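You operate a simulated robot arm through the tools that you are given. There is no shell and no other tool. Be economical: measure what you need, move in short steps, check, and stop when the job is done.

Carry out the task below with a simulated robot arm. There is one attempt and no reset: what you move stays moved.

TASK
Stand the purple cup on plate ONE and give it two strokes of starter.
Fine: swing the pipe over it, then back to PARK; leave the other cups.

Only the result counts: the job must be done as asked and must still hold three seconds after the hand-in. Knocking over, shifting, dropping, spilling or breaking anything else fails it.

THE ROBOT
A 7-joint arm with a two-finger parallel gripper, fixed in place. Base frame: the origin is at the foot of the arm, x ahead of it, y to its left, z up; the work surface is at about z = 0.872. Lengths are in m, angles in degrees, forces in N, time in s.
With the tool pointing down near the work surface it reaches from about 0.3 to 0.7 m from the base axis. Its first joint turns from -66.0 to 66.0 degrees. Payload 1.57 kg.
The tool frame sits at the grasp point between the pads (the TCP): z along the fingers, y along the line on which they close. The tips reach 0.03 m beyond it. The gripper opens to 0.11 m. The fingers are 0.024 m wide and 0.012 m thick; the gripper's body (0.048 by 0.112 m) begins 0.078 m behind the TCP.
Orientation is that of the tool frame in the base frame, as [roll, pitch, yaw] about the fixed x, y, z axes, in that order (R = Rz(yaw) Ry(pitch) Rx(roll)). With the fingers straight down and closing along the base's y, the tool's x points along the base's -x, its y along +y and its z along -z.

THE INTERFACE
- The arm moves only by the tool move_arm. Its argument "series" is text: rows parted by semicolons, each of 7 numbers parted by spaces: the shift along the base's x, y, z in units of 50 mm (1.0 is 50 mm), then the turn, a rotation vector about the base's x, y, z in units of 6 degrees (1.0 is 6 degrees), then the finger opening in m, from 0 to 0.11. In form: x y z wx wy wz gripper; .... A call has 1 to 12 rows; each row shifts and turns the commanded pose from where the row before left it. A call with a number of a shift or a turn outside -1 to 1 is refused whole. Each row takes 0.2 s and may step no farther than 0.05 m and 8.6 degrees from the row before; otherwise, or with a gripper value out of range, the whole call is refused. A pose out of reach is approached as far as the arm can. The call stops where the force on the tool passes 40 N (or 10 N more than at its start, if that is more) or the arm is blocked; 0.2 s more then pass. The fingers move at their own pace (about 0.108 m/s each) and stop on an object; they squeeze with about 33 N. The grip force told is the motor's: it shows also when the fingers shut on nothing. Time passes only in rows, and 0.2 s behind the last, so rows that do not move let the fingers close. The reply holds the time, the measured pose of the TCP, the force on the tool along the base axes, the opening and the grip force, in the units named above and with some noise.
- Cameras (640 x 400 px; columns grow to the right, rows downward): "scene" is fixed at [0.1713, -0.3987, 1.4047]; the picture's right is [0.70, -0.72, 0.00], its down [-0.39, -0.38, -0.84] and it looks along [0.60, 0.59, -0.54] (base axes); focal length 214 px, centre (320, 200). "wrist" rides on the gripper at [-0.036, 0, -0.08] in the tool frame; the picture's right is [0.00, -1.00, 0.00], its down [0.97, 0.00, -0.24] and it looks along [0.24, 0.00, 0.97] (tool axes); focal length 218 px, centre (320, 200).
- capture(camera): a new picture of that camera. No time passes.
- probe_pixels(camera, pixels): for up to 12 pixels [column, row] of the newest picture of that camera ("zoom" is the newest enlarged one), the place [x, y, z] in the base frame of the surface seen there, good to about 0.002 m. No time passes.
- close_up(camera, box): a new picture of the part [left, top, right, bottom] of that camera's present view, enlarged. No time passes.
- hand_in(): hands the job in; it is judged then, once.

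Work in short steps. Measure before you move; look again where a grasp or a placing could have gone wrong, and mend it. You have 80 turns and 46 pictures in all, those below and enlarged ones among them. Open the gripper and draw the arm clear of the work before you hand the job in, unless the task says otherwise; then end with one line.

The tools are called after ">>>" by a JSON object that holds its "op" and its "data". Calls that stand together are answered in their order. move_arm: Moves the arm, as the interface text tells. Its arguments: {"type":"object","properties":{"series":{"type":"string"}},"required":["series"]} The other tools are called the same way: capture (camera) takes a picture; probe_pixels (camera, pixels) gives the place of the surface under pixels of a picture; close_up (camera, box) takes an enlarged picture of a part of a camera's view; hand_in () hands the job in.

At the start:

```text
time_s: 0.0
tool_pos: [0.3563, -0.0595, 1.3081]
ee_rot: [-180.0, 0.0, 180.0]
ft_force: [0.2, -0.1, 0.1]
finger_gap: 0.11
finger_force: 0.1
```

scene: 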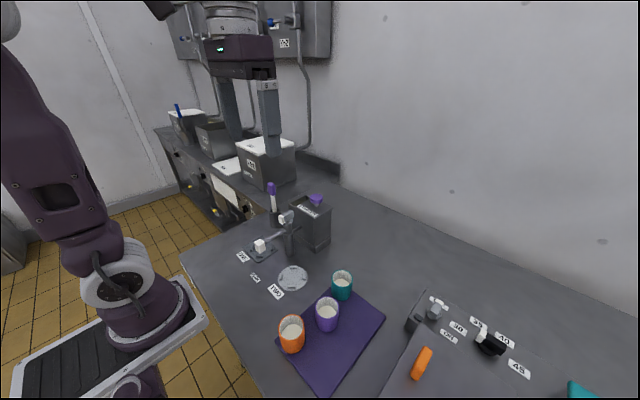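
wrist: 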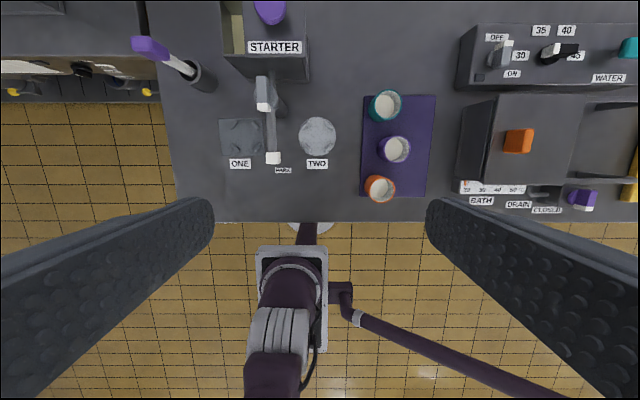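

The wrist view shows plates ONE (240,138) and TWO (317,137), PARK between them, the starter box with its lever, and the cups on a purple mat. I'll enlarge the dispenser and the cups.

>>> {"op": "close_up", "data": {"camera": "wrist", "box": [130, 0, 450, 200]}}

>>> {"op": "close_up", "data": {"camera": "scene", "box": [220, 170, 400, 310]}}

```text
2.00 times, centred on (290, 100) of wrist
```

zoom: 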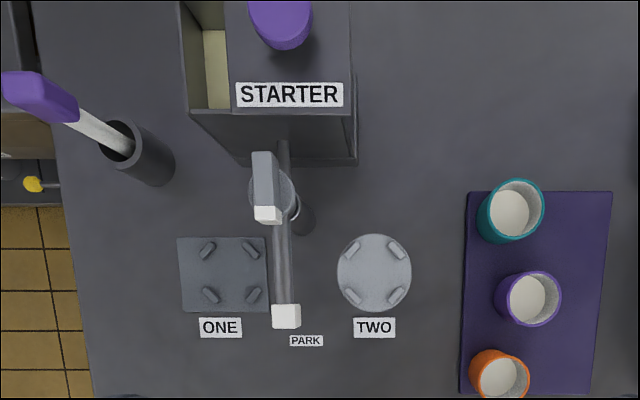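

```text
2.86 times, centred on (310, 240) of scene
```

zoom: 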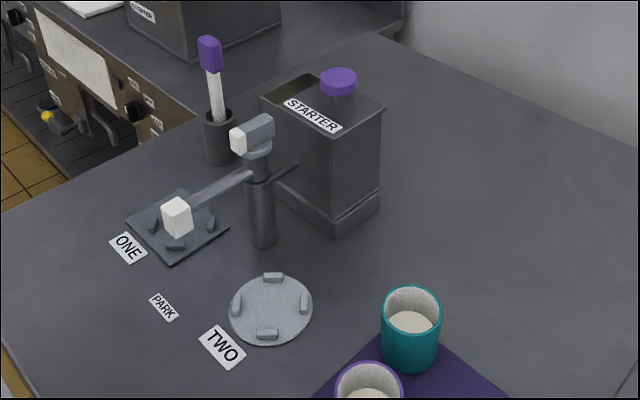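

Next I'll probe key points from the current pictures and enlarge the pump head, since I need to know whether the stroke control is the lever on the column or the purple knob.

>>> {"op": "probe_pixels", "data": {"camera": "zoom", "pixels": [[338, 76], [236, 141], [260, 125], [257, 150], [260, 225], [176, 210], [215, 185], [340, 105], [290, 85], [325, 180], [178, 225], [163, 306]]}}

>>> {"op": "close_up", "data": {"camera": "scene", "box": [255, 180, 335, 260]}}

>>> {"op": "close_up", "data": {"camera": "wrist", "box": [210, 0, 320, 180]}}

```text
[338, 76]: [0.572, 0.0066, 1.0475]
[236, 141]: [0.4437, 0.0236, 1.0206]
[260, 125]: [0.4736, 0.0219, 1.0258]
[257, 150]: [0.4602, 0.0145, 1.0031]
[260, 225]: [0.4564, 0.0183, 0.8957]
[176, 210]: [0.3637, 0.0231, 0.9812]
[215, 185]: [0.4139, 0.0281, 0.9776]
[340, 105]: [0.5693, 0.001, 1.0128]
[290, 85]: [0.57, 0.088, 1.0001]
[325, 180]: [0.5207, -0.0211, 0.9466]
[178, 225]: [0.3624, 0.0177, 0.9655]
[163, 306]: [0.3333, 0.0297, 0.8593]
```

```text
5.00 times, centred on (295, 220) of scene
```

zoom: 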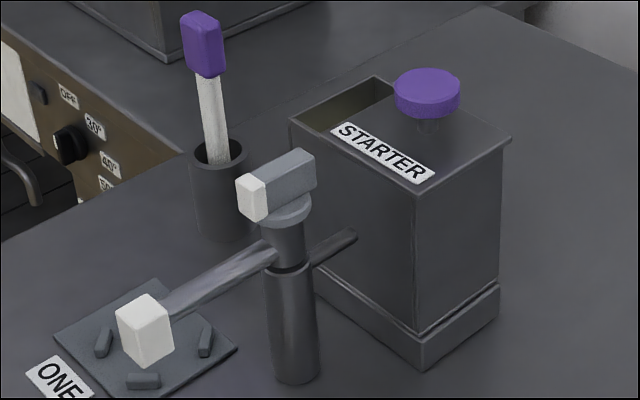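

```text
2.22 times, centred on (265, 90) of wrist
```

zoom: 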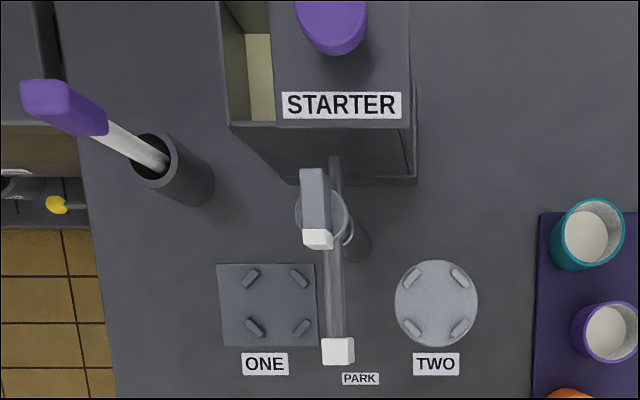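

The pipe swings on the post at about (0.458, 0.018), and the purple knob on its stem on the STARTER box looks like the plunger. I'll measure the cups, plates and knob from the wrist view.

>>> {"op": "close_up", "data": {"camera": "wrist", "box": [340, 70, 450, 210]}}

>>> {"op": "capture", "data": {"camera": "wrist"}}

>>> {"op": "probe_pixels", "data": {"camera": "wrist", "pixels": [[239, 137], [222, 121], [260, 154], [222, 154], [317, 137], [273, 158], [283, 170], [265, 92], [271, 10], [397, 151], [391, 106], [383, 189]]}}

```text
2.86 times, centred on (395, 140) of wrist
```

zoom: 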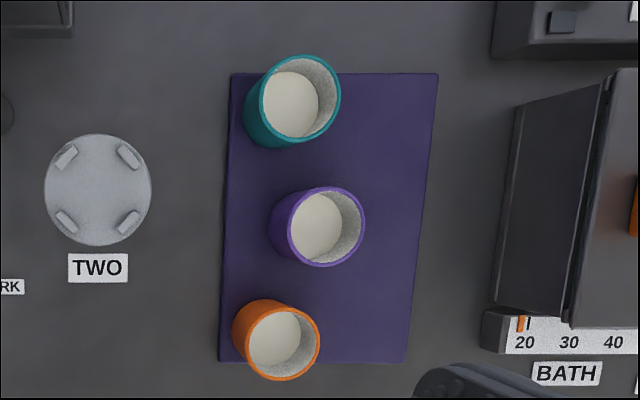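

```text
38 pictures are left
```

wrist: 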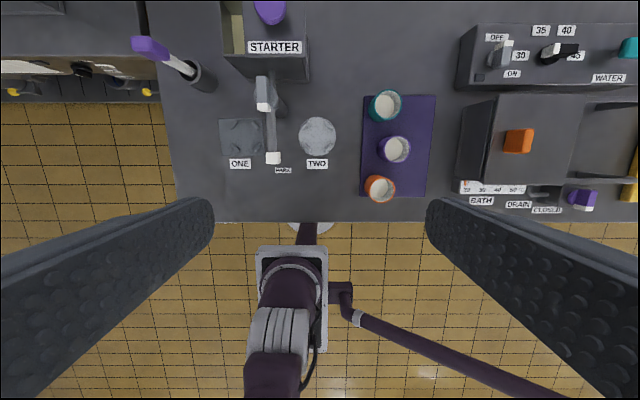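

```text
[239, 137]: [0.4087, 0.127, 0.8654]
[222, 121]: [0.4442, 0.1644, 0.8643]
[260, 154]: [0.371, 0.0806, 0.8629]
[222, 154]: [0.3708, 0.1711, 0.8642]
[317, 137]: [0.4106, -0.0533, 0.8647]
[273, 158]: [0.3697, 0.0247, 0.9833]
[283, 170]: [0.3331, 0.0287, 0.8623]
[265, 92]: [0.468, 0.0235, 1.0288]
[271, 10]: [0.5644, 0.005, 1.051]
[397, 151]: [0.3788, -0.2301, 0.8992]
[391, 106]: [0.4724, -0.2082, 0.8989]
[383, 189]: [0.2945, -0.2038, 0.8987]
```

Plate ONE's centre is near (0.408, 0.125) and the liquid in the cups is at 0.899. I'll probe the purple cup's rim and body, plate ONE's pegs, and the nozzle.

>>> {"op": "close_up", "data": {"camera": "wrist", "box": [370, 125, 420, 175]}}

>>> {"op": "close_up", "data": {"camera": "wrist", "box": [210, 110, 290, 170]}}

>>> {"op": "close_up", "data": {"camera": "scene", "box": [270, 260, 370, 360]}}

```text
8.00 times, centred on (395, 150) of wrist
```

zoom: 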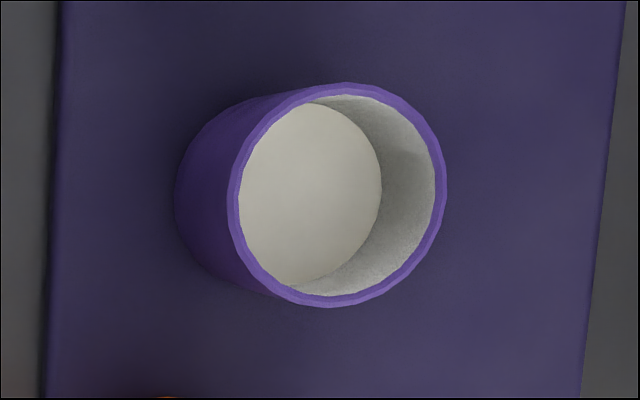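

```text
6.67 times, centred on (250, 140) of wrist
```

zoom: 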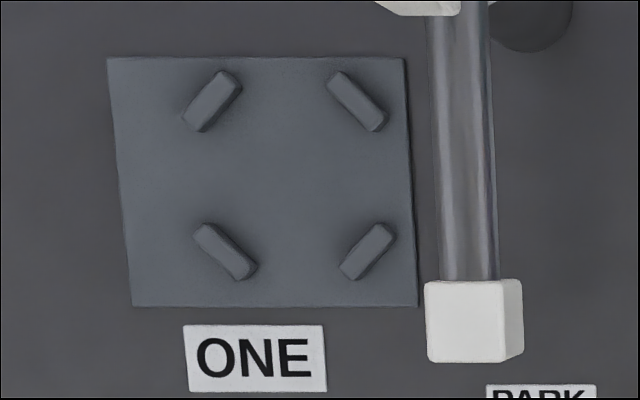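

```text
4.00 times, centred on (320, 310) of scene
```

zoom: 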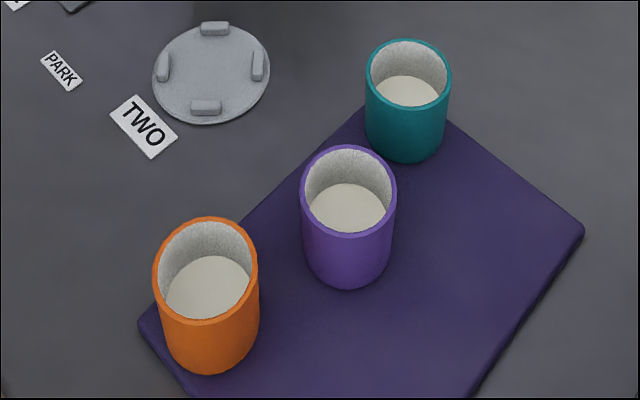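

Probing the purple rim edges and the pegs in wrist pixels, and the cup's outer wall in the zoomed scene view.

>>> {"op": "probe_pixels", "data": {"camera": "wrist", "pixels": [[384.1, 149.4], [410.1, 149.4], [398.1, 135.8], [396.3, 162.9], [233.8, 125], [255.5, 125], [235.8, 147.8], [256.9, 147.8], [273, 157], [315, 125], [410, 135], [382, 145]]}}

>>> {"op": "probe_pixels", "data": {"camera": "zoom", "pixels": [[348, 275], [348, 285], [348, 240], [306, 230], [390, 230], [348, 149], [302, 190], [393, 190], [400, 300]]}}

```text
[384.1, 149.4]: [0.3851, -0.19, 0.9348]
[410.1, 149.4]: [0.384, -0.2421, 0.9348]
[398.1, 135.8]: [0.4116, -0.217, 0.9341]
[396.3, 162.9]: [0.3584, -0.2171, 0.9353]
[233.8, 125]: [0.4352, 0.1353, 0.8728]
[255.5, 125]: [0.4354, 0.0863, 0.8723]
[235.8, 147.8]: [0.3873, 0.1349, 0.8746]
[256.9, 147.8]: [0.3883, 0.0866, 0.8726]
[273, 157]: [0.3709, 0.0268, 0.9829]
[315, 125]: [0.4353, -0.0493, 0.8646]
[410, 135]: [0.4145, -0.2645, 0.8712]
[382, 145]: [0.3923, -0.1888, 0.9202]
```

```text
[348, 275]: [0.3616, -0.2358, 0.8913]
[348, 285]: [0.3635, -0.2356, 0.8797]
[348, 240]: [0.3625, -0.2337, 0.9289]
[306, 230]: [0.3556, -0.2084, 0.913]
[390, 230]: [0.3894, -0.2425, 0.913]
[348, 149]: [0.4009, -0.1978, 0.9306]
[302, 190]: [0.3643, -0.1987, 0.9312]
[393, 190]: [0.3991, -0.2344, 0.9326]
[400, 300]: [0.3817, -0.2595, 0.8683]
```

The purple cup's rim is centred at about (0.384, -0.216), z 0.935, with a diameter of 0.054. The peg centre on ONE reads about (0.411, 0.111), which isn't the plate's centre, so I'll look from above before grasping.

>>> {"op": "move_arm", "data": {"series": "0.18 0.68 -0.4 0 0 0 0.11;0.18 0.68 -0.4 0 0 0 0.11;0.18 0.68 -0.4 0 0 0 0.11;0.18 0.68 -0.4 0 0 0 0.11;0.18 0.68 -0.4 0 0 0 0.11"}}

>>> {"op": "capture", "data": {"camera": "wrist"}}

```text
time_s: 1.2
tool_pos: [0.4026, 0.1115, 1.2113]
ee_rot: [180.0, 0.0, -180.0]
ft_force: [-0.8, -0.1, 0.7]
finger_gap: 0.11
finger_force: 0.0
```

```text
34 pictures are left
```

wrist: 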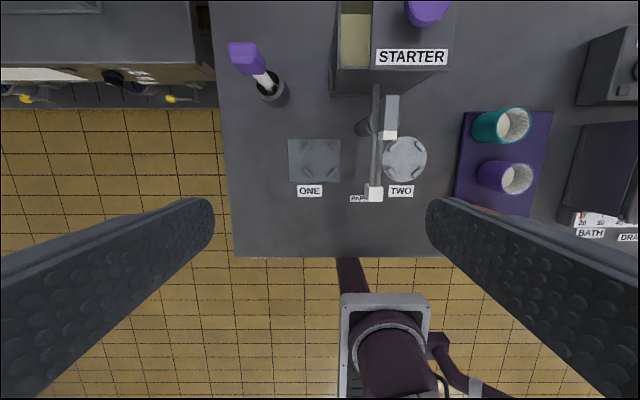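

The plate's pegs now sit near column 320, which is the TCP's y. I'll enlarge to pin them down.

>>> {"op": "close_up", "data": {"camera": "wrist", "box": [280, 125, 350, 195]}}

>>> {"op": "close_up", "data": {"camera": "wrist", "box": [340, 60, 430, 210]}}

```text
5.71 times, centred on (315, 160) of wrist
```

zoom: 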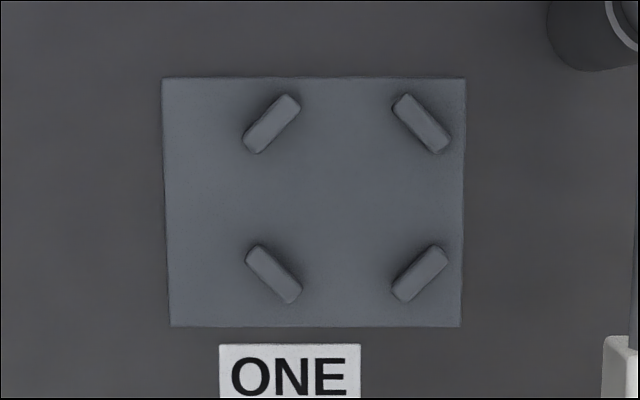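

```text
2.67 times, centred on (385, 135) of wrist
```

zoom: 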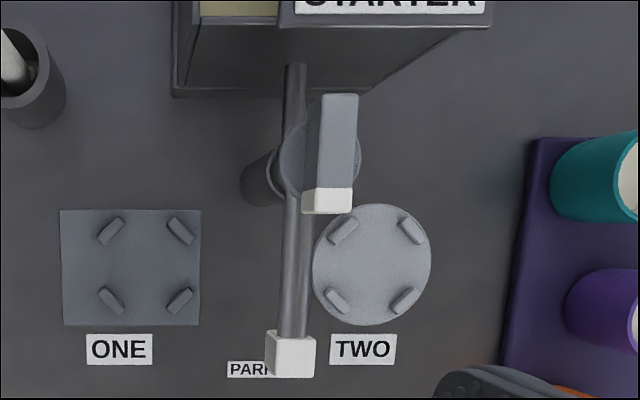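

Probing the peg tops, the nozzle, the pipe and the post in wrist pixels.

>>> {"op": "probe_pixels", "data": {"camera": "wrist", "pixels": [[306.6, 146.5], [332.9, 146.5], [306.8, 172.8], [332.5, 173], [319.5, 160], [376, 194], [375, 165], [376, 100], [390, 110], [390, 134], [384, 119], [427, 8]]}}

```text
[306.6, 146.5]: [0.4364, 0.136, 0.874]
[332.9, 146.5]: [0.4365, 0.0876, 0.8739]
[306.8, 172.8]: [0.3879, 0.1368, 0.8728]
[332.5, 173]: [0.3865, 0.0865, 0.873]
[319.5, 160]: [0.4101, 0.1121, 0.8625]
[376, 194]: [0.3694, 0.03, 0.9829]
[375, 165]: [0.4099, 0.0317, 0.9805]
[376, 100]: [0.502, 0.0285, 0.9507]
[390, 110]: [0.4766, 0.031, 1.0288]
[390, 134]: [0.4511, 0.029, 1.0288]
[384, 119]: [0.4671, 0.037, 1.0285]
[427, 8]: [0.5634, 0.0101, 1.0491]
```

Plate ONE's peg centre is (0.412, 0.1115), with the plate surface at 0.8625. Moving above the purple cup.

>>> {"op": "move_arm", "data": {"series": "-0.044 -0.82 -0.4 0 0 0 0.11;-0.044 -0.82 -0.4 0 0 0 0.11;-0.044 -0.82 -0.4 0 0 0 0.11;-0.044 -0.82 -0.4 0 0 0 0.11;-0.044 -0.82 -0.4 0 0 0 0.11;-0.044 -0.82 -0.4 0 0 0 0.11;-0.044 -0.82 -0.4 0 0 0 0.11;-0.044 -0.82 -0.4 0 0 0 0.11;0 0 0 0 0 0 0.11"}}

>>> {"op": "capture", "data": {"camera": "wrist"}}

```text
time_s: 3.2
tool_pos: [0.3869, -0.2184, 1.0508]
ee_rot: [180.0, 0.0, -180.0]
ft_force: [0.5, 0.4, -0.4]
finger_gap: 0.1098
finger_force: 0.0
```

```text
31 pictures are left
```

wrist: 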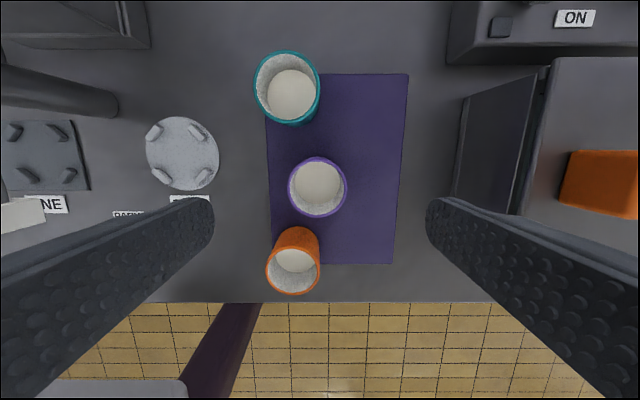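

Purple cup's rim spans columns 289–347 and rows 157–217; probing it to centre the grasp.

>>> {"op": "probe_pixels", "data": {"camera": "wrist", "pixels": [[290, 187], [345.5, 187], [317, 158.5], [317, 215.5], [318, 185], [298, 236], [290, 57], [500, 100], [380, 250], [460, 150]]}}

```text
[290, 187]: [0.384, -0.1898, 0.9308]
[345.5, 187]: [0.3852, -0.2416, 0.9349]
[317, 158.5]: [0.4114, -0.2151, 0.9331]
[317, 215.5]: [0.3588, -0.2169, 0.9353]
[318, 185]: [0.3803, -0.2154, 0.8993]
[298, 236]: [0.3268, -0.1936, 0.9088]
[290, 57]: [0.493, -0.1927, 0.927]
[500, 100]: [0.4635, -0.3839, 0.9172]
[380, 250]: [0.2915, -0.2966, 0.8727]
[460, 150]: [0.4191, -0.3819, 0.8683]
```

Cup centre (0.385, -0.216). Lowering to a TCP z of about 0.912 with the fingers open around it, with no neighbour in the fingers' path.

>>> {"op": "move_arm", "data": {"series": "0 0.03 -0.6 0 0 0 0.11;0 0 -0.6 0 0 0 0.11;0 0 -0.5 0 0 0 0.11;0 0 -0.5 0 0 0 0.11;0 0 -0.5 0 0 0 0.11;0 0 0 0 0 0 0.11"}}

>>> {"op": "capture", "data": {"camera": "wrist"}}

```text
time_s: 4.6
tool_pos: [0.3836, -0.2139, 0.9149]
ee_rot: [180.0, -0.1, -179.9]
ft_force: [-0.3, -0.8, 0.0]
finger_gap: 0.1099
finger_force: 0.1
```

```text
30 pictures are left
```

wrist: 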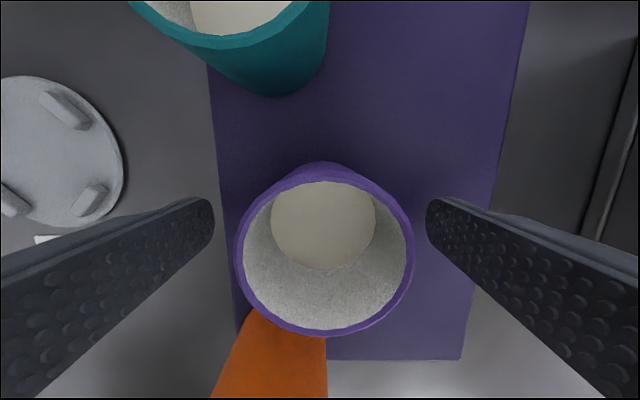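

The cup is between the pads, with its rim centred near column 325. Closing gradually.

>>> {"op": "move_arm", "data": {"series": "0 0 0 0 0 0 0.08;0 0 0 0 0 0 0.06;0 0 0 0 0 0 0.055;0 0 0 0 0 0 0.052;0 0 0 0 0 0 0.045;0 0 0 0 0 0 0.04"}}

```text
time_s: 6.0
tool_pos: [0.3832, -0.2135, 0.9141]
ee_rot: [-180.0, 0.0, 180.0]
ft_force: [-0.4, 0.3, 0.5]
finger_gap: 0.0545
finger_force: 33.1
```

Gripped at 0.0545 m with 33 N. Lifting gently straight up by about 0.075 m.

>>> {"op": "move_arm", "data": {"series": "0 0 0.1 0 0 0 0.04;0 0 0.2 0 0 0 0.04;0 0 0.3 0 0 0 0.04;0 0 0.3 0 0 0 0.04;0 0 0.3 0 0 0 0.04;0 0 0.2 0 0 0 0.04;0 0 0.1 0 0 0 0.04;0 0 0 0 0 0 0.04"}}

>>> {"op": "capture", "data": {"camera": "wrist"}}

```text
time_s: 7.8
tool_pos: [0.3833, -0.2157, 0.9895]
ee_rot: [-180.0, 0.1, -179.9]
ft_force: [-0.3, 0.7, -1.2]
finger_gap: 0.0548
finger_force: 33.6
```

```text
29 pictures are left
```

wrist: 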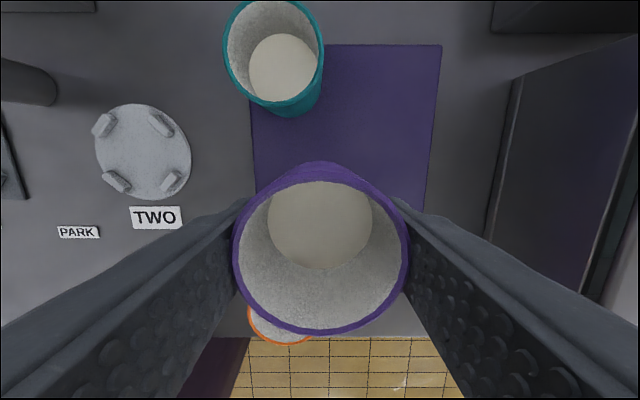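

Cup lifted level. Raising it another 0.12 m so it clears the post (top 1.03) on the way over.

>>> {"op": "move_arm", "data": {"series": "0 0 0.15 0 0 0 0.04;0 0 0.3 0 0 0 0.04;0 0 0.4 0 0 0 0.04;0 0 0.4 0 0 0 0.04;0 0 0.4 0 0 0 0.04;0 0 0.35 0 0 0 0.04;0 0 0.25 0 0 0 0.04;0 0 0.15 0 0 0 0.04;0 0 0 0 0 0 0.04"}}

>>> {"op": "move_arm", "data": {"series": "0.02 0.2 0 0 0 0 0.04;0.05 0.45 0 0 0 0 0.04;0.06 0.65 0 0 0 0 0.04;0.06 0.7 0 0 0 0 0.04;0.06 0.7 0 0 0 0 0.04;0.06 0.7 0 0 0 0 0.04;0.06 0.7 0 0 0 0 0.04;0.06 0.7 0 0 0 0 0.04;0.06 0.65 0 0 0 0 0.04;0.04 0.5 0 0 0 0 0.04;0.02 0.4 0 0 0 0 0.04;0.01 0.2 0 0 0 0 0.04"}}

>>> {"op": "capture", "data": {"camera": "wrist"}}

```text
time_s: 9.8
tool_pos: [0.3839, -0.2157, 1.1084]
ee_rot: [-179.9, -0.1, 180.0]
ft_force: [-0.4, 0.1, -0.8]
finger_gap: 0.0546
finger_force: 33.1
```

```text
time_s: 12.4
tool_pos: [0.4101, 0.1146, 1.1093]
ee_rot: [180.0, 0.0, -180.0]
ft_force: [0.1, 0.6, -0.8]
finger_gap: 0.0548
finger_force: 33.2
```

```text
28 pictures are left
```

wrist: 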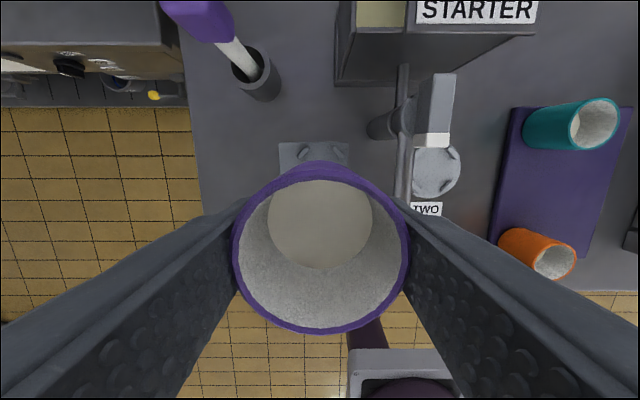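

Over plate ONE. Probing the held cup's rim for its true centre.

>>> {"op": "probe_pixels", "data": {"camera": "wrist", "pixels": [[320, 177], [321, 330], [240, 262], [404, 262], [264, 200], [376, 200], [266, 315], [376, 315], [302, 154], [335, 154]]}}

```text
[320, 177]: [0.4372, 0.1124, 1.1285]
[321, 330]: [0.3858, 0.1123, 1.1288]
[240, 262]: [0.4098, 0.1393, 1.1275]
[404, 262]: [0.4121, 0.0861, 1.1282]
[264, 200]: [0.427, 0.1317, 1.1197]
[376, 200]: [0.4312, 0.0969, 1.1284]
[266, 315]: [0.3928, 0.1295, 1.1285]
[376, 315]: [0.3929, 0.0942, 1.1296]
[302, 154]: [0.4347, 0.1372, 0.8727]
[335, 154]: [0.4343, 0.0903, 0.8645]
```

The cup's centre is (0.4115, 0.1125), on target. Descending about 0.185 m, leaving roughly 15 mm to the plate.

>>> {"op": "move_arm", "data": {"series": "0 -0.01 -0.15 0 0 0 0.04;0 0 -0.35 0 0 0 0.04;0 0 -0.4 0 0 0 0.04;0 0 -0.4 0 0 0 0.04;0 0 -0.4 0 0 0 0.04;0 0 -0.4 0 0 0 0.04;0 0 -0.4 0 0 0 0.04;0 0 -0.4 0 0 0 0.04;0 0 -0.35 0 0 0 0.04;0 0 -0.25 0 0 0 0.04;0 0 -0.15 0 0 0 0.04;0 0 0 0 0 0 0.04"}}

>>> {"op": "close_up", "data": {"camera": "scene", "box": [220, 190, 340, 300]}}

>>> {"op": "capture", "data": {"camera": "wrist"}}

```text
time_s: 15.0
tool_pos: [0.4109, 0.1126, 0.9245]
ee_rot: [179.9, -0.1, 179.9]
ft_force: [-0.3, -0.7, -0.8]
finger_gap: 0.0547
finger_force: 32.9
```

```text
3.64 times, centred on (280, 245) of scene
```

zoom: 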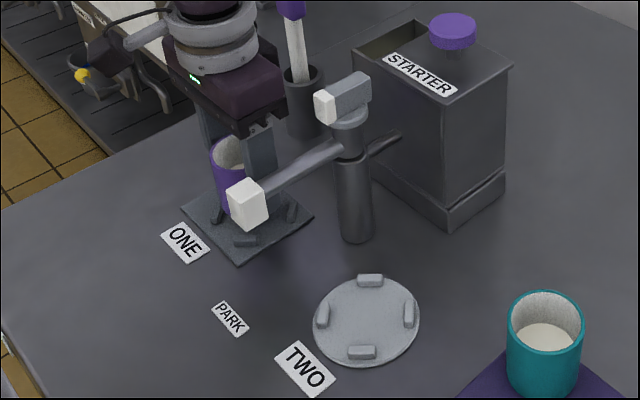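

```text
26 pictures are left
```

wrist: 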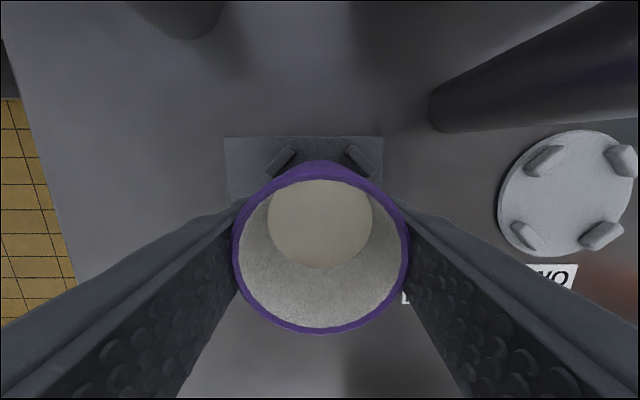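

The pegs at columns 282 and 360 are symmetric about the cup. Lowering 12 mm, then finishing in small steps.

>>> {"op": "move_arm", "data": {"series": "0 0 -0.08 0 0 0 0.04;0 0 -0.08 0 0 0 0.04;0 0 -0.08 0 0 0 0.04;0 0 0 0 0 0 0.04"}}

>>> {"op": "probe_pixels", "data": {"camera": "wrist", "pixels": [[320, 177], [321, 330], [240, 262], [404, 262]]}}

```text
time_s: 16.0
tool_pos: [0.411, 0.112, 0.9131]
ee_rot: [-180.0, 0.1, -180.0]
ft_force: [0.1, -0.5, 0.2]
finger_gap: 0.0548
finger_force: 33.2
```

```text
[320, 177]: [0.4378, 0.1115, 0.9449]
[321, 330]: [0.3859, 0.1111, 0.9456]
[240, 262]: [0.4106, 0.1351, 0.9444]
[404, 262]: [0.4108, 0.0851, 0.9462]
```

Rim now at about 0.933; contact expected near 0.9275. Stepping down 5 mm.

>>> {"op": "move_arm", "data": {"series": "0 0 -0.03 0 0 0 0.04;0 0 -0.03 0 0 0 0.04;0 0 -0.03 0 0 0 0.04;0 0 0 0 0 0 0.04"}}

```text
time_s: 17.0
tool_pos: [0.4117, 0.1127, 0.9098]
ee_rot: [179.9, 0.0, 180.0]
ft_force: [-0.9, 0.0, -0.9]
finger_gap: 0.0549
finger_force: 33.1
```

>>> {"op": "move_arm", "data": {"series": "0 0 -0.02 0 0 0 0.04;0 0 0 0 0 0 0.04"}}

>>> {"op": "close_up", "data": {"camera": "scene", "box": [240, 220, 310, 270]}}

```text
time_s: 17.6
tool_pos: [0.4108, 0.1122, 0.9096]
ee_rot: [179.9, -0.1, 180.0]
ft_force: [0.3, -0.3, -0.6]
finger_gap: 0.0547
finger_force: 33.5
```

```text
8.00 times, centred on (275, 245) of scene
```

zoom: 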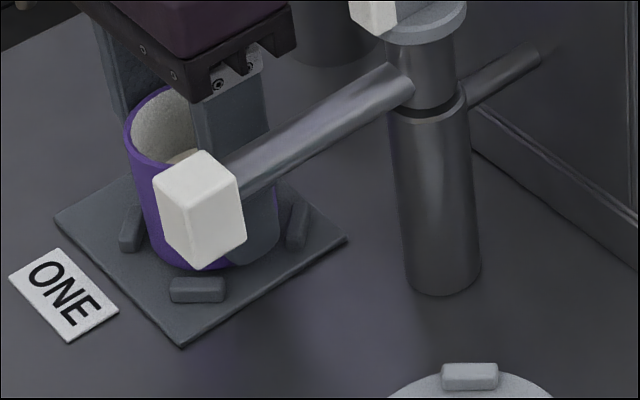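

No contact force yet (Fz ≈ -0.6). The cup sits between the pegs; continuing down 1 mm at a time.

>>> {"op": "move_arm", "data": {"series": "0 0 -0.02 0 0 0 0.04;0 0 -0.02 0 0 0 0.04;0 0 0 0 0 0 0.04"}}

```text
time_s: 18.4
tool_pos: [0.4112, 0.1128, 0.9076]
ee_rot: [-180.0, 0.0, -179.9]
ft_force: [-0.2, -0.1, -1.0]
finger_gap: 0.0548
finger_force: 33.1
```

>>> {"op": "move_arm", "data": {"series": "0 0 -0.02 0 0 0 0.04;0 0 0 0 0 0 0.04"}}

>>> {"op": "capture", "data": {"camera": "wrist"}}

>>> {"op": "probe_pixels", "data": {"camera": "wrist", "pixels": [[320, 177], [321, 330], [240, 262], [404, 262], [320, 150], [240, 160]]}}

```text
time_s: 19.0
tool_pos: [0.4104, 0.1112, 0.9071]
ee_rot: [180.0, 0.0, 179.9]
ft_force: [-0.2, -0.6, -1.9]
finger_gap: 0.0546
finger_force: 33.0
```

```text
24 pictures are left
```

wrist: 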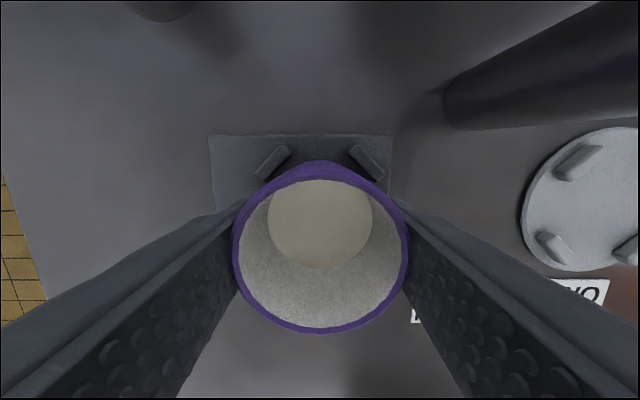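

```text
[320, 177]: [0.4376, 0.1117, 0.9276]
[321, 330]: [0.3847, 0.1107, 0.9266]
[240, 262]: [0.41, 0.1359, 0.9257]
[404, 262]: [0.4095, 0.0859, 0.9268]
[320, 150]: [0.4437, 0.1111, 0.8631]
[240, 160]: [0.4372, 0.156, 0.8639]
```

Rim is at 0.927, right at the expected height, and Fz is starting to change. One more 1 mm step.

>>> {"op": "move_arm", "data": {"series": "0 0 -0.02 0 0 0 0.04;0 0 -0.02 0 0 0 0.04;0 0 0 0 0 0 0.04"}}

```text
time_s: 19.8
tool_pos: [0.4108, 0.1128, 0.9042]
ee_rot: [-180.0, 0.1, -179.8]
ft_force: [-3.5, -1.1, 23.3]
finger_gap: 0.0548
finger_force: 32.7
```

Contact, at 23 N up. Easing 1 mm up to shed the load, then opening slowly to 0.076 only, because the pipe is near y 0.03.

>>> {"op": "move_arm", "data": {"series": "0 0 0.02 0 0 0 0.04;0 0 0 0 0 0 0.056;0 0 0 0 0 0 0.06;0 0 0 0 0 0 0.068;0 0 0 0 0 0 0.076;0 0 0 0 0 0 0.076"}}

>>> {"op": "capture", "data": {"camera": "wrist"}}

```text
time_s: 21.2
tool_pos: [0.4106, 0.1113, 0.9046]
ee_rot: [-179.9, -0.1, -180.0]
ft_force: [0.3, -0.1, 0.4]
finger_gap: 0.0761
finger_force: 0.1
```

```text
23 pictures are left
```

wrist: 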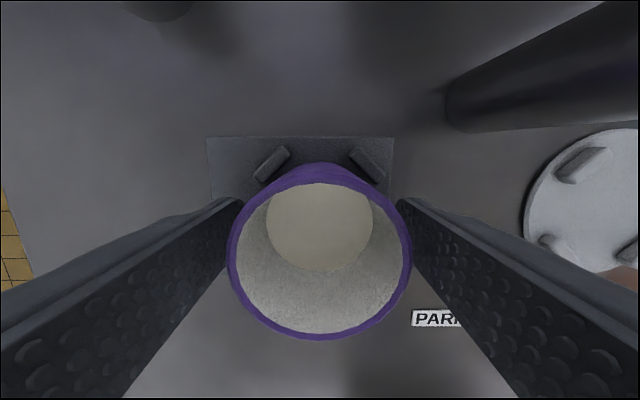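

Released, with the cup standing between the pegs. Raising straight up clear and looking.

>>> {"op": "move_arm", "data": {"series": "0 0 0.3 0 0 0 0.076;0 0 0.6 0 0 0 0.076;0 0 0.8 0 0 0 0.076;0 0 0.9 0 0 0 0.076;0 0 0.9 0 0 0 0.076;0 0 0.9 0 0 0 0.076;0 0 0 0 0 0 0.076"}}

>>> {"op": "capture", "data": {"camera": "wrist"}}

>>> {"op": "close_up", "data": {"camera": "scene", "box": [240, 180, 340, 280]}}

```text
time_s: 22.8
tool_pos: [0.4118, 0.1135, 1.1281]
ee_rot: [-180.0, -0.1, 180.0]
ft_force: [-0.4, -0.3, -0.5]
finger_gap: 0.076
finger_force: 0.1
```

```text
22 pictures are left
```

wrist: 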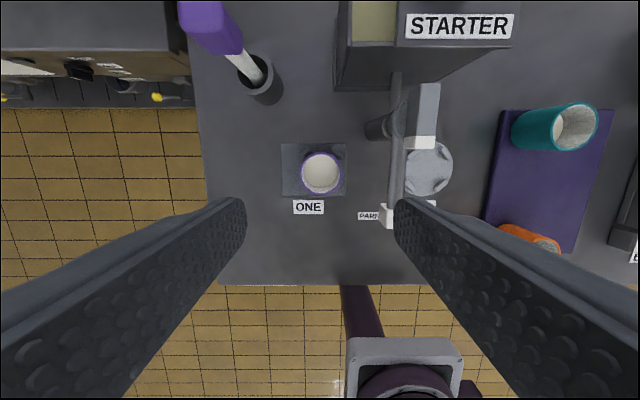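

```text
4.00 times, centred on (290, 230) of scene
```

zoom: 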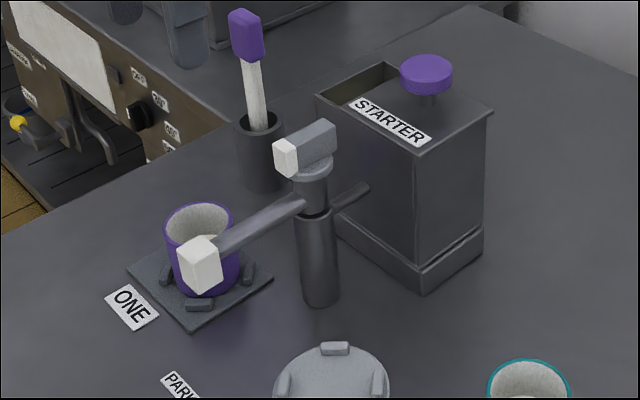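

The cup stands well on ONE. Now measuring the pipe, nozzle, head handle and knob geometry.

>>> {"op": "probe_pixels", "data": {"camera": "zoom", "pixels": [[200, 242], [200, 284], [183, 265], [218, 268], [245, 228], [275, 213], [312, 200], [318, 260], [425, 68], [428, 88], [428, 100], [320, 155]]}}

>>> {"op": "probe_pixels", "data": {"camera": "wrist", "pixels": [[388, 210], [388, 224], [397, 165], [391, 190], [403, 190], [396, 110], [428, 90], [427, 142], [418, 115], [438, 115], [400, 130], [396, 80]]}}

```text
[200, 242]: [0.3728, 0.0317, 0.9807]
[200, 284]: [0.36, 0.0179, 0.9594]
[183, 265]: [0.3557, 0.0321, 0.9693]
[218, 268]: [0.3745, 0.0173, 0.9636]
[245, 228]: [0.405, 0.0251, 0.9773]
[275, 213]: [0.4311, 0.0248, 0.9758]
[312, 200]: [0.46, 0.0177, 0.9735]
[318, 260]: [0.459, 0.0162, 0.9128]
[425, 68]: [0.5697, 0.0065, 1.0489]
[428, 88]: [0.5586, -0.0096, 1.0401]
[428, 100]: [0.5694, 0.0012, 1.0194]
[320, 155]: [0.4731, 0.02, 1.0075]
```

```text
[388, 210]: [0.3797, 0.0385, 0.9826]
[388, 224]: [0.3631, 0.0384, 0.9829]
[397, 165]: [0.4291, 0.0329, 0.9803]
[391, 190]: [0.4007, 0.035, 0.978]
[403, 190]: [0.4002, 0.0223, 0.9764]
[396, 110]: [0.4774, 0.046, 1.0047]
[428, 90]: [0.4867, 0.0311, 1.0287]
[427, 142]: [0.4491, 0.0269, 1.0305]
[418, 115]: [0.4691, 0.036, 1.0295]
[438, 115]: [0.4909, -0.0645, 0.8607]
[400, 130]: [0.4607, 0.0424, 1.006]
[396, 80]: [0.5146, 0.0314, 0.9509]
```

Post axis is about (0.470, 0.029). The pipe's centre is at y 0.029, z 0.973, and the nozzle is 0.101 m out, so plate ONE is 55° clockwise. I'll move above the pipe at radius 0.065, x 0.405.

>>> {"op": "move_arm", "data": {"series": "-0.06 -0.8 -0.3 0 0 0 0.05;-0.06 -0.86 -0.3 0 0 0 0.05;0 0 -0.4 0 0 0 0.05;0 0 0 0 0 0 0.05"}}

>>> {"op": "capture", "data": {"camera": "wrist"}}

```text
time_s: 23.8
tool_pos: [0.4044, 0.0313, 1.0754]
ee_rot: [-180.0, 0.1, 179.9]
ft_force: [-0.3, 0.6, -0.4]
finger_gap: 0.0498
finger_force: 0.1
```

```text
20 pictures are left
```

wrist: 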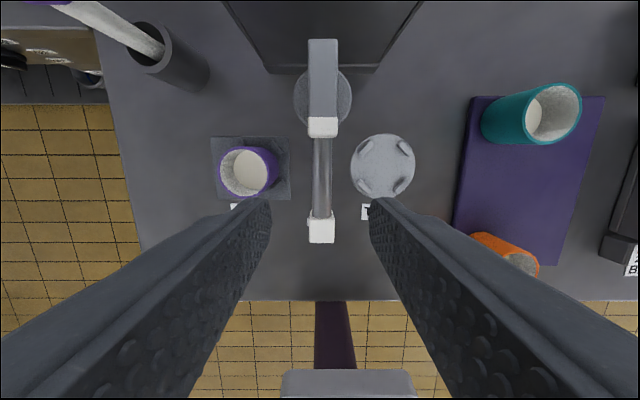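

The pipe is centred at column 322 between the fingers. Checking the post's collar edges for the axis.

>>> {"op": "probe_pixels", "data": {"camera": "wrist", "pixels": [[297, 97], [349, 97], [301, 120], [343, 120], [312, 180], [331, 180], [321, 225], [313, 50], [333, 50], [322, 42], [322, 133]]}}

```text
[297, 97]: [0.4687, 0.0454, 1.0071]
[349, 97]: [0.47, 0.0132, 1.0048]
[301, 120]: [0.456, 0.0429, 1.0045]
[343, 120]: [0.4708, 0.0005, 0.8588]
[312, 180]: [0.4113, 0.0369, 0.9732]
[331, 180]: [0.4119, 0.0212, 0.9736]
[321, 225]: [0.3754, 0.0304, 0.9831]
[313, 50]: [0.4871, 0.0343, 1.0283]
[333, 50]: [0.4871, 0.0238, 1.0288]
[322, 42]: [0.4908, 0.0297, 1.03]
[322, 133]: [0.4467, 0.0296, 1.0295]
```

Axis confirmed at (0.470, 0.029). Descending about 0.090 m around the pipe and closing.

>>> {"op": "move_arm", "data": {"series": "0 0 -0.5 0 0 0 0.05;0 0 -0.5 0 0 0 0.05;0 0 -0.5 0 0 0 0.05;0 0 -0.3 0 0 0 0.05;0 0 0 0 0 0 0.03;0 0 0 0 0 0 0.02;0 0 0 0 0 0 0.01;0 0 0 0 0 0 0.01"}}

```text
time_s: 25.6
tool_pos: [0.4037, 0.0299, 0.9864]
ee_rot: [180.0, -0.1, 179.9]
ft_force: [1.2, -13.8, -9.8]
finger_gap: 0.0167
finger_force: 32.2
```

Pipe gripped at 0.0167 m. Starting the arc with three 5° clockwise steps as a test.

>>> {"op": "move_arm", "data": {"series": "0.005 0.115 0 0 0 -0.833 0.01;0.015 0.114 0 0 0 -0.833 0.01;0.025 0.112 0 0 0 -0.833 0.01;0 0 0 0 0 0 0.01"}}

>>> {"op": "close_up", "data": {"camera": "scene", "box": [220, 170, 340, 290]}}

```text
time_s: 26.6
tool_pos: [0.4055, 0.048, 0.986]
ee_rot: [180.0, -0.2, 165.1]
ft_force: [-14.1, 0.4, 18.5]
finger_gap: 0.0166
finger_force: 31.9
```

```text
3.33 times, centred on (280, 230) of scene
```

zoom: 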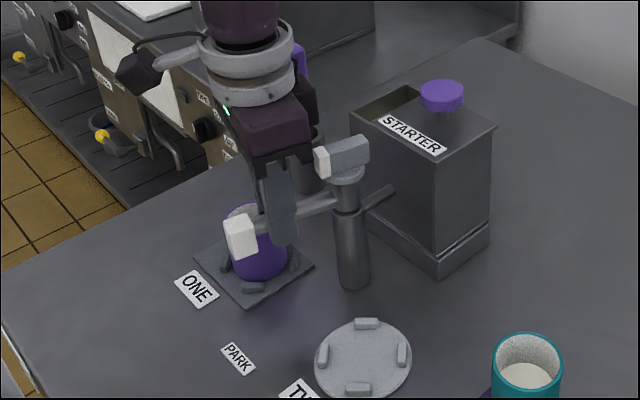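

Pipe and handle turn together by 15°. Continuing the arc to 55°.

>>> {"op": "move_arm", "data": {"series": "0.035 0.11 0 0 0 -0.833 0.01;0.044 0.106 0 0 0 -0.833 0.01;0.053 0.102 0 0 0 -0.833 0.01;0.062 0.097 0 0 0 -0.833 0.01;0 0 0 0 0 0 0.01"}}

>>> {"op": "move_arm", "data": {"series": "0.07 0.091 0 0 0 -0.833 0.01;0.078 0.085 0 0 0 -0.833 0.01;0.085 0.078 0 0 0 -0.833 0.01;0.091 0.07 0 0 0 -0.833 0.01;0 0 0 0 0 0 0.01"}}

>>> {"op": "capture", "data": {"camera": "wrist"}}

>>> {"op": "close_up", "data": {"camera": "scene", "box": [220, 170, 340, 290]}}

```text
time_s: 27.8
tool_pos: [0.4162, 0.0678, 0.9858]
ee_rot: [-179.9, -0.1, 145.0]
ft_force: [-19.0, 11.7, 3.2]
finger_gap: 0.0168
finger_force: 32.2
```

```text
time_s: 29.0
tool_pos: [0.4344, 0.082, 0.9845]
ee_rot: [-179.9, 0.0, 124.9]
ft_force: [-12.8, -7.8, 1.9]
finger_gap: 0.0166
finger_force: 31.6
```

```text
18 pictures are left
```

wrist: 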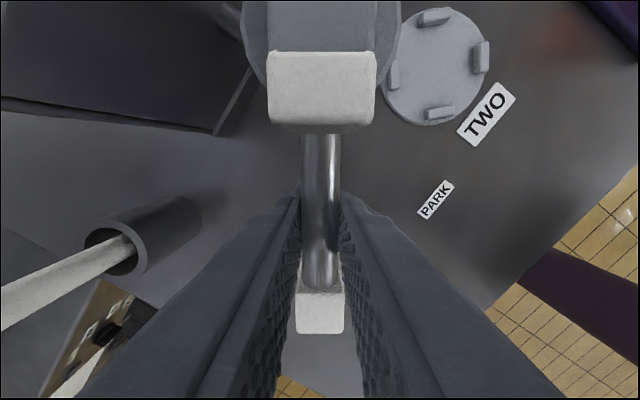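

```text
3.33 times, centred on (280, 230) of scene
```

zoom: 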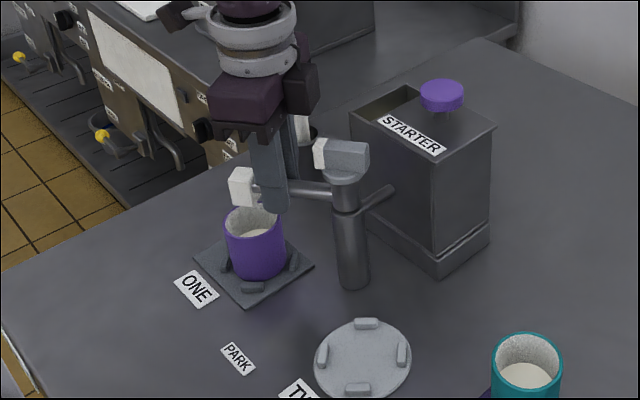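

The pipe is swung over; probing the nozzle's top for its position.

>>> {"op": "probe_pixels", "data": {"camera": "wrist", "pixels": [[320, 313], [300, 313], [341, 313], [320, 295], [320, 330], [321, 160]]}}

```text
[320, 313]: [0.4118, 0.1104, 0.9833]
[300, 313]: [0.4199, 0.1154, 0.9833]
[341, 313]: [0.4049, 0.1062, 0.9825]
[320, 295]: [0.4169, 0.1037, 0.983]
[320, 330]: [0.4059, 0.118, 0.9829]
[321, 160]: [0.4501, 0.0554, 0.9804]
```

Nozzle is at (0.412, 0.111), directly over the cup's centre. Releasing and raising.

>>> {"op": "move_arm", "data": {"series": "0 0 0 0 0 0 0.03;0 0 0 0 0 0 0.05;0 0 0.2 0 0 0 0.05;0 0 0.6 0 0 0 0.05;0 0 0.8 0 0 0 0.05;0 0 0.9 0 0 0 0.05;0 0 0 0 0 0 0.05"}}

>>> {"op": "capture", "data": {"camera": "wrist"}}

```text
time_s: 30.6
tool_pos: [0.4323, 0.0877, 1.1098]
ee_rot: [-179.9, 0.1, 125.0]
ft_force: [-0.2, -0.5, 0.7]
finger_gap: 0.0499
finger_force: 0.1
```

```text
16 pictures are left
```

wrist: 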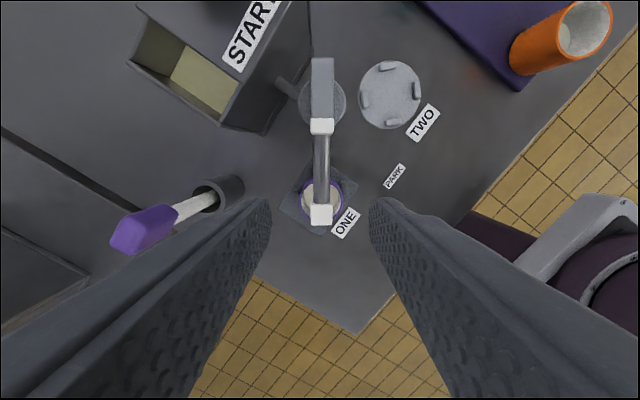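

The pipe holds its place over the cup. Closing the fingers and moving above the purple knob at about (0.57, 0.004).

>>> {"op": "move_arm", "data": {"series": "0 0 0.4 0 0 0 0.0;0.68 -0.39 0 0 0 0 0.0;0.68 -0.39 0 0 0 0 0.0;0.68 -0.39 0 0 0 0 0.0;0.68 -0.39 0 0 0 0 0.0;0 0 0 0 0 0 0.0"}}

>>> {"op": "capture", "data": {"camera": "wrist"}}

```text
time_s: 32.0
tool_pos: [0.5685, 0.0072, 1.1285]
ee_rot: [179.9, 0.0, 125.1]
ft_force: [-0.3, 0.2, -0.6]
finger_gap: 0.0
finger_force: 21.8
```

```text
15 pictures are left
```

wrist: 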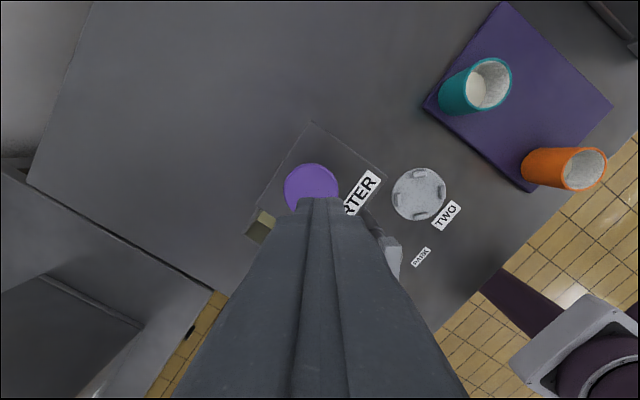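

The knob is visible at columns 284–339; probing its edges for the centre.

>>> {"op": "probe_pixels", "data": {"camera": "wrist", "pixels": [[287, 190], [337, 190], [312, 166], [312, 190], [295, 172], [329, 172], [312, 150]]}}

```text
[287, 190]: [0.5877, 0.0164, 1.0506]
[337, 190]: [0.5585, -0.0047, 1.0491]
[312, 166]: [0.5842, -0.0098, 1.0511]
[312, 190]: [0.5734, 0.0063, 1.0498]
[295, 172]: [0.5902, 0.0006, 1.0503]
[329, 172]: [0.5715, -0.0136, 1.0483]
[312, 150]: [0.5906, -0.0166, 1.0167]
```

Knob centre is about (0.572, 0.0065), top 1.050. Descending to 3 mm above it.

>>> {"op": "move_arm", "data": {"series": "0.04 0.03 -0.4 0 0 0 0.0;0 0 -0.3 0 0 0 0.0;0 0 -0.2 0 0 0 0.0;0 0 0 0 0 0 0.0"}}

>>> {"op": "move_arm", "data": {"series": "0 0 -0.1 0 0 0 0.0;0 0 -0.06 0 0 0 0.0;0 0 0 0 0 0 0.0"}}

>>> {"op": "close_up", "data": {"camera": "scene", "box": [260, 170, 350, 260]}}

```text
time_s: 33.0
tool_pos: [0.5717, 0.0084, 1.0835]
ee_rot: [-179.9, 0.0, 125.1]
ft_force: [-0.4, -0.6, -0.6]
finger_gap: 0.0
finger_force: 21.0
```

```text
time_s: 33.8
tool_pos: [0.5709, 0.0085, 1.0765]
ee_rot: [-180.0, 0.1, 125.0]
ft_force: [0.7, -1.2, 1.0]
finger_gap: 0.0
finger_force: 21.6
```

```text
4.44 times, centred on (305, 215) of scene
```

zoom: 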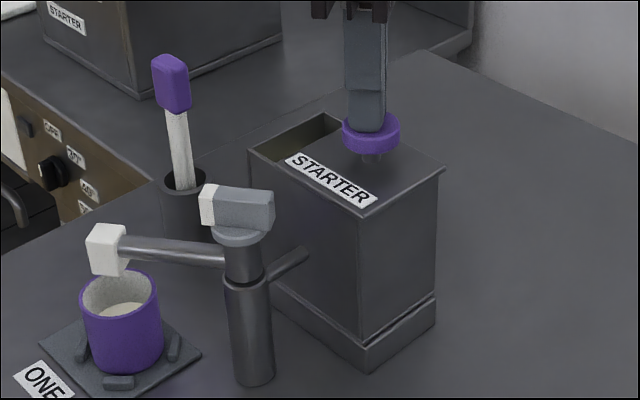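

Fingertips sit on the knob. Pressing the first stroke, 3 mm per row.

>>> {"op": "move_arm", "data": {"series": "0 0 -0.06 0 0 0 0.0;0 0 -0.06 0 0 0 0.0;0 0 -0.06 0 0 0 0.0;0 0 0 0 0 0 0.0"}}

```text
time_s: 34.8
tool_pos: [0.5713, 0.0077, 1.067]
ee_rot: [-180.0, 0.1, 125.1]
ft_force: [-1.8, 0.8, 3.7]
finger_gap: 0.0002
finger_force: 20.8
```

Spring-like force (3.7 N) at about 13 mm of travel. Continuing towards the bottom stop.

>>> {"op": "move_arm", "data": {"series": "0 0 -0.06 0 0 0 0.0;0 0 -0.06 0 0 0 0.0;0 0 -0.06 0 0 0 0.0;0 0 -0.06 0 0 0 0.0;0 0 0 0 0 0 0.0"}}

>>> {"op": "close_up", "data": {"camera": "scene", "box": [260, 170, 350, 260]}}

```text
time_s: 35.7
tool_pos: [0.5718, 0.0063, 1.0624]
ee_rot: [179.5, 0.3, 125.2]
ft_force: [-9.1, 2.2, 27.0]
finger_gap: 0.0
finger_force: 21.6
stopped in row 4: the force on the tool passed its limit (the readings are from after the stop); the commanded pose is now the measured one
```

```text
4.44 times, centred on (305, 215) of scene
```

zoom: 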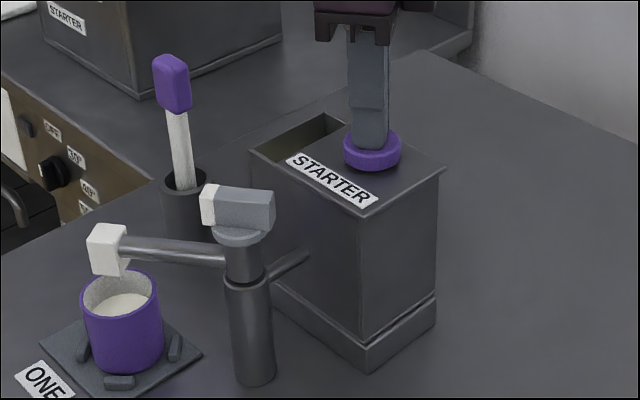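

Bottomed out at TCP z 1.062, with the knob flush with the lid. Raising fully to let the plunger return, then checking.

>>> {"op": "move_arm", "data": {"series": "0 0 0.1 0 0 0 0.0;0 0 0.15 0 0 0 0.0;0 0 0.25 0 0 0 0.0;0 0 0.15 0 0 0 0.0;0 0 0 0 0 0 0.0;0 0 0 0 0 0 0.0"}}

>>> {"op": "close_up", "data": {"camera": "scene", "box": [260, 170, 350, 260]}}

```text
time_s: 37.1
tool_pos: [0.5736, 0.0075, 1.0921]
ee_rot: [179.7, 0.2, 125.1]
ft_force: [-0.4, 0.6, 0.2]
finger_gap: 0.0
finger_force: 21.3
```

```text
4.44 times, centred on (305, 215) of scene
```

zoom: 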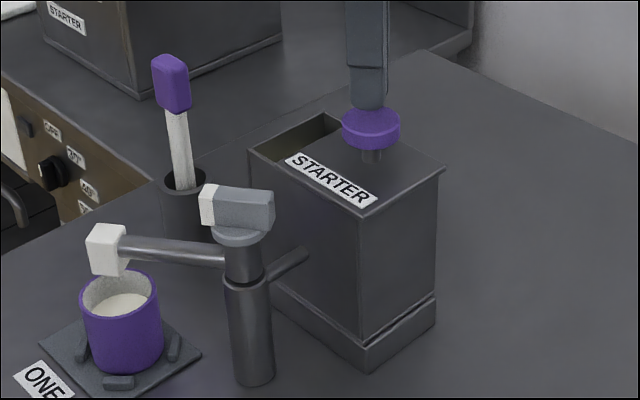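

The knob is back up, and the cup's level rose (liquid edge from row ~302 to ~293). Pressing the second stroke to the same depth.

>>> {"op": "move_arm", "data": {"series": "0 0 -0.2 0 0 0 0.0;0 0 -0.1 0 0 0 0.0;0 0 -0.06 0 0 0 0.0;0 0 -0.06 0 0 0 0.0;0 0 -0.06 0 0 0 0.0;0 0 -0.06 0 0 0 0.0;0 0 -0.06 0 0 0 0.0;0 0 -0.04 0 0 0 0.0;0 0 -0.04 0 0 0 0.0;0 0 0 0 0 0 0.0"}}

>>> {"op": "probe_pixels", "data": {"camera": "zoom", "pixels": [[122, 310], [130, 308]]}}

```text
time_s: 39.3
tool_pos: [0.5734, 0.006, 1.0618]
ee_rot: [179.4, 0.5, 125.0]
ft_force: [-9.0, 1.9, 26.5]
finger_gap: 0.0002
finger_force: 21.3
stopped in row 10: the force on the tool passed its limit (the readings are from after the stop); the commanded pose is now the measured one
```

```text
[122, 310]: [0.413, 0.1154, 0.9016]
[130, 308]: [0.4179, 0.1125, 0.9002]
```

Second stroke bottomed the same way, at TCP z 1.062 and over the force limit. Raising off well clear and checking the knob and cup.

>>> {"op": "move_arm", "data": {"series": "0 0 0.1 0 0 0 0.0;0 0 0.15 0 0 0 0.0;0 0 0.25 0 0 0 0.0;0 0 0.4 0 0 0 0.0;0 0 0.5 0 0 0 0.0;0 0 0 0 0 0 0.0"}}

>>> {"op": "close_up", "data": {"camera": "scene", "box": [260, 170, 350, 260]}}

>>> {"op": "probe_pixels", "data": {"camera": "zoom", "pixels": [[122, 310], [130, 308]]}}

```text
time_s: 40.7
tool_pos: [0.5728, 0.0071, 1.1289]
ee_rot: [179.5, 0.4, 125.0]
ft_force: [0.4, 0.1, 0.0]
finger_gap: 0.0001
finger_force: 21.2
```

```text
4.44 times, centred on (305, 215) of scene
```

zoom: 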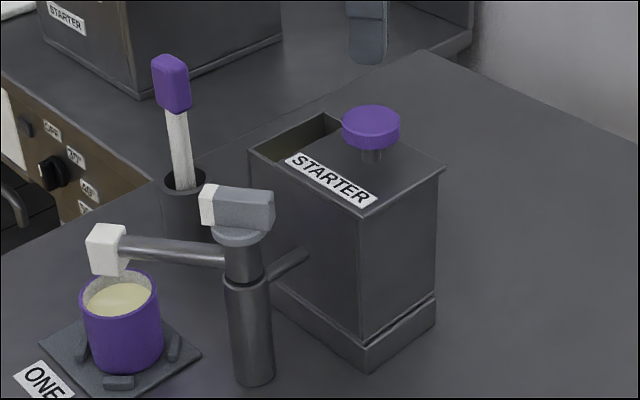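

```text
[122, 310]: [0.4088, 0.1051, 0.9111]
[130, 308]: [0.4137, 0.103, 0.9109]
```

Level went 0.8915 → 0.901 → 0.911, so two equal doses. The knob is up again. Moving back above the pipe with the fingers opened to 0.05.

>>> {"op": "move_arm", "data": {"series": "-0.7 0.38 0 0 0 0 0.0;-0.7 0.38 0 0 0 0 0.03;-0.7 0.38 0 0 0 0 0.05;-0.7 0.38 0 0 0 0 0.05;0 0 -0.5 0 0 0 0.05;0 0 -0.5 0 0 0 0.05;0 0 0 0 0 0 0.05"}}

>>> {"op": "capture", "data": {"camera": "wrist"}}

```text
time_s: 42.3
tool_pos: [0.4327, 0.0829, 1.0796]
ee_rot: [179.5, 0.3, 124.9]
ft_force: [0.2, -0.1, 0.2]
finger_gap: 0.05
finger_force: 0.1
```

```text
10 pictures are left
```

wrist: 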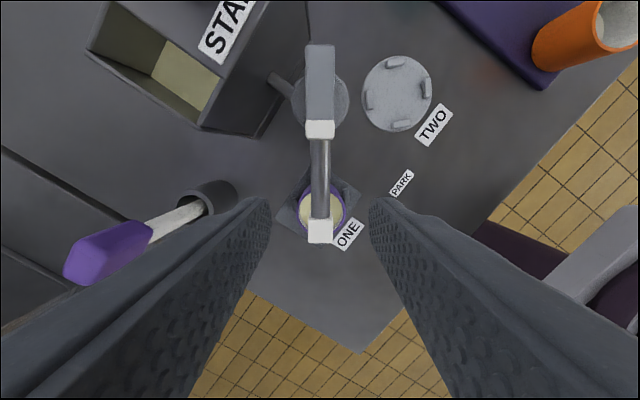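

The pipe is centred at column 320 between the fingers. Descending and gripping.

>>> {"op": "move_arm", "data": {"series": "0 0 -0.5 0 0 0 0.05;0 0 -0.5 0 0 0 0.05;0 0 -0.5 0 0 0 0.05;0 0 -0.36 0 0 0 0.05;0 0 0 0 0 0 0.03;0 0 0 0 0 0 0.02;0 0 0 0 0 0 0.01;0 0 0 0 0 0 0.01"}}

```text
time_s: 44.1
tool_pos: [0.4326, 0.0828, 0.9856]
ee_rot: [179.5, 0.5, 125.0]
ft_force: [-0.2, -0.3, -7.1]
finger_gap: 0.0167
finger_force: 31.8
```

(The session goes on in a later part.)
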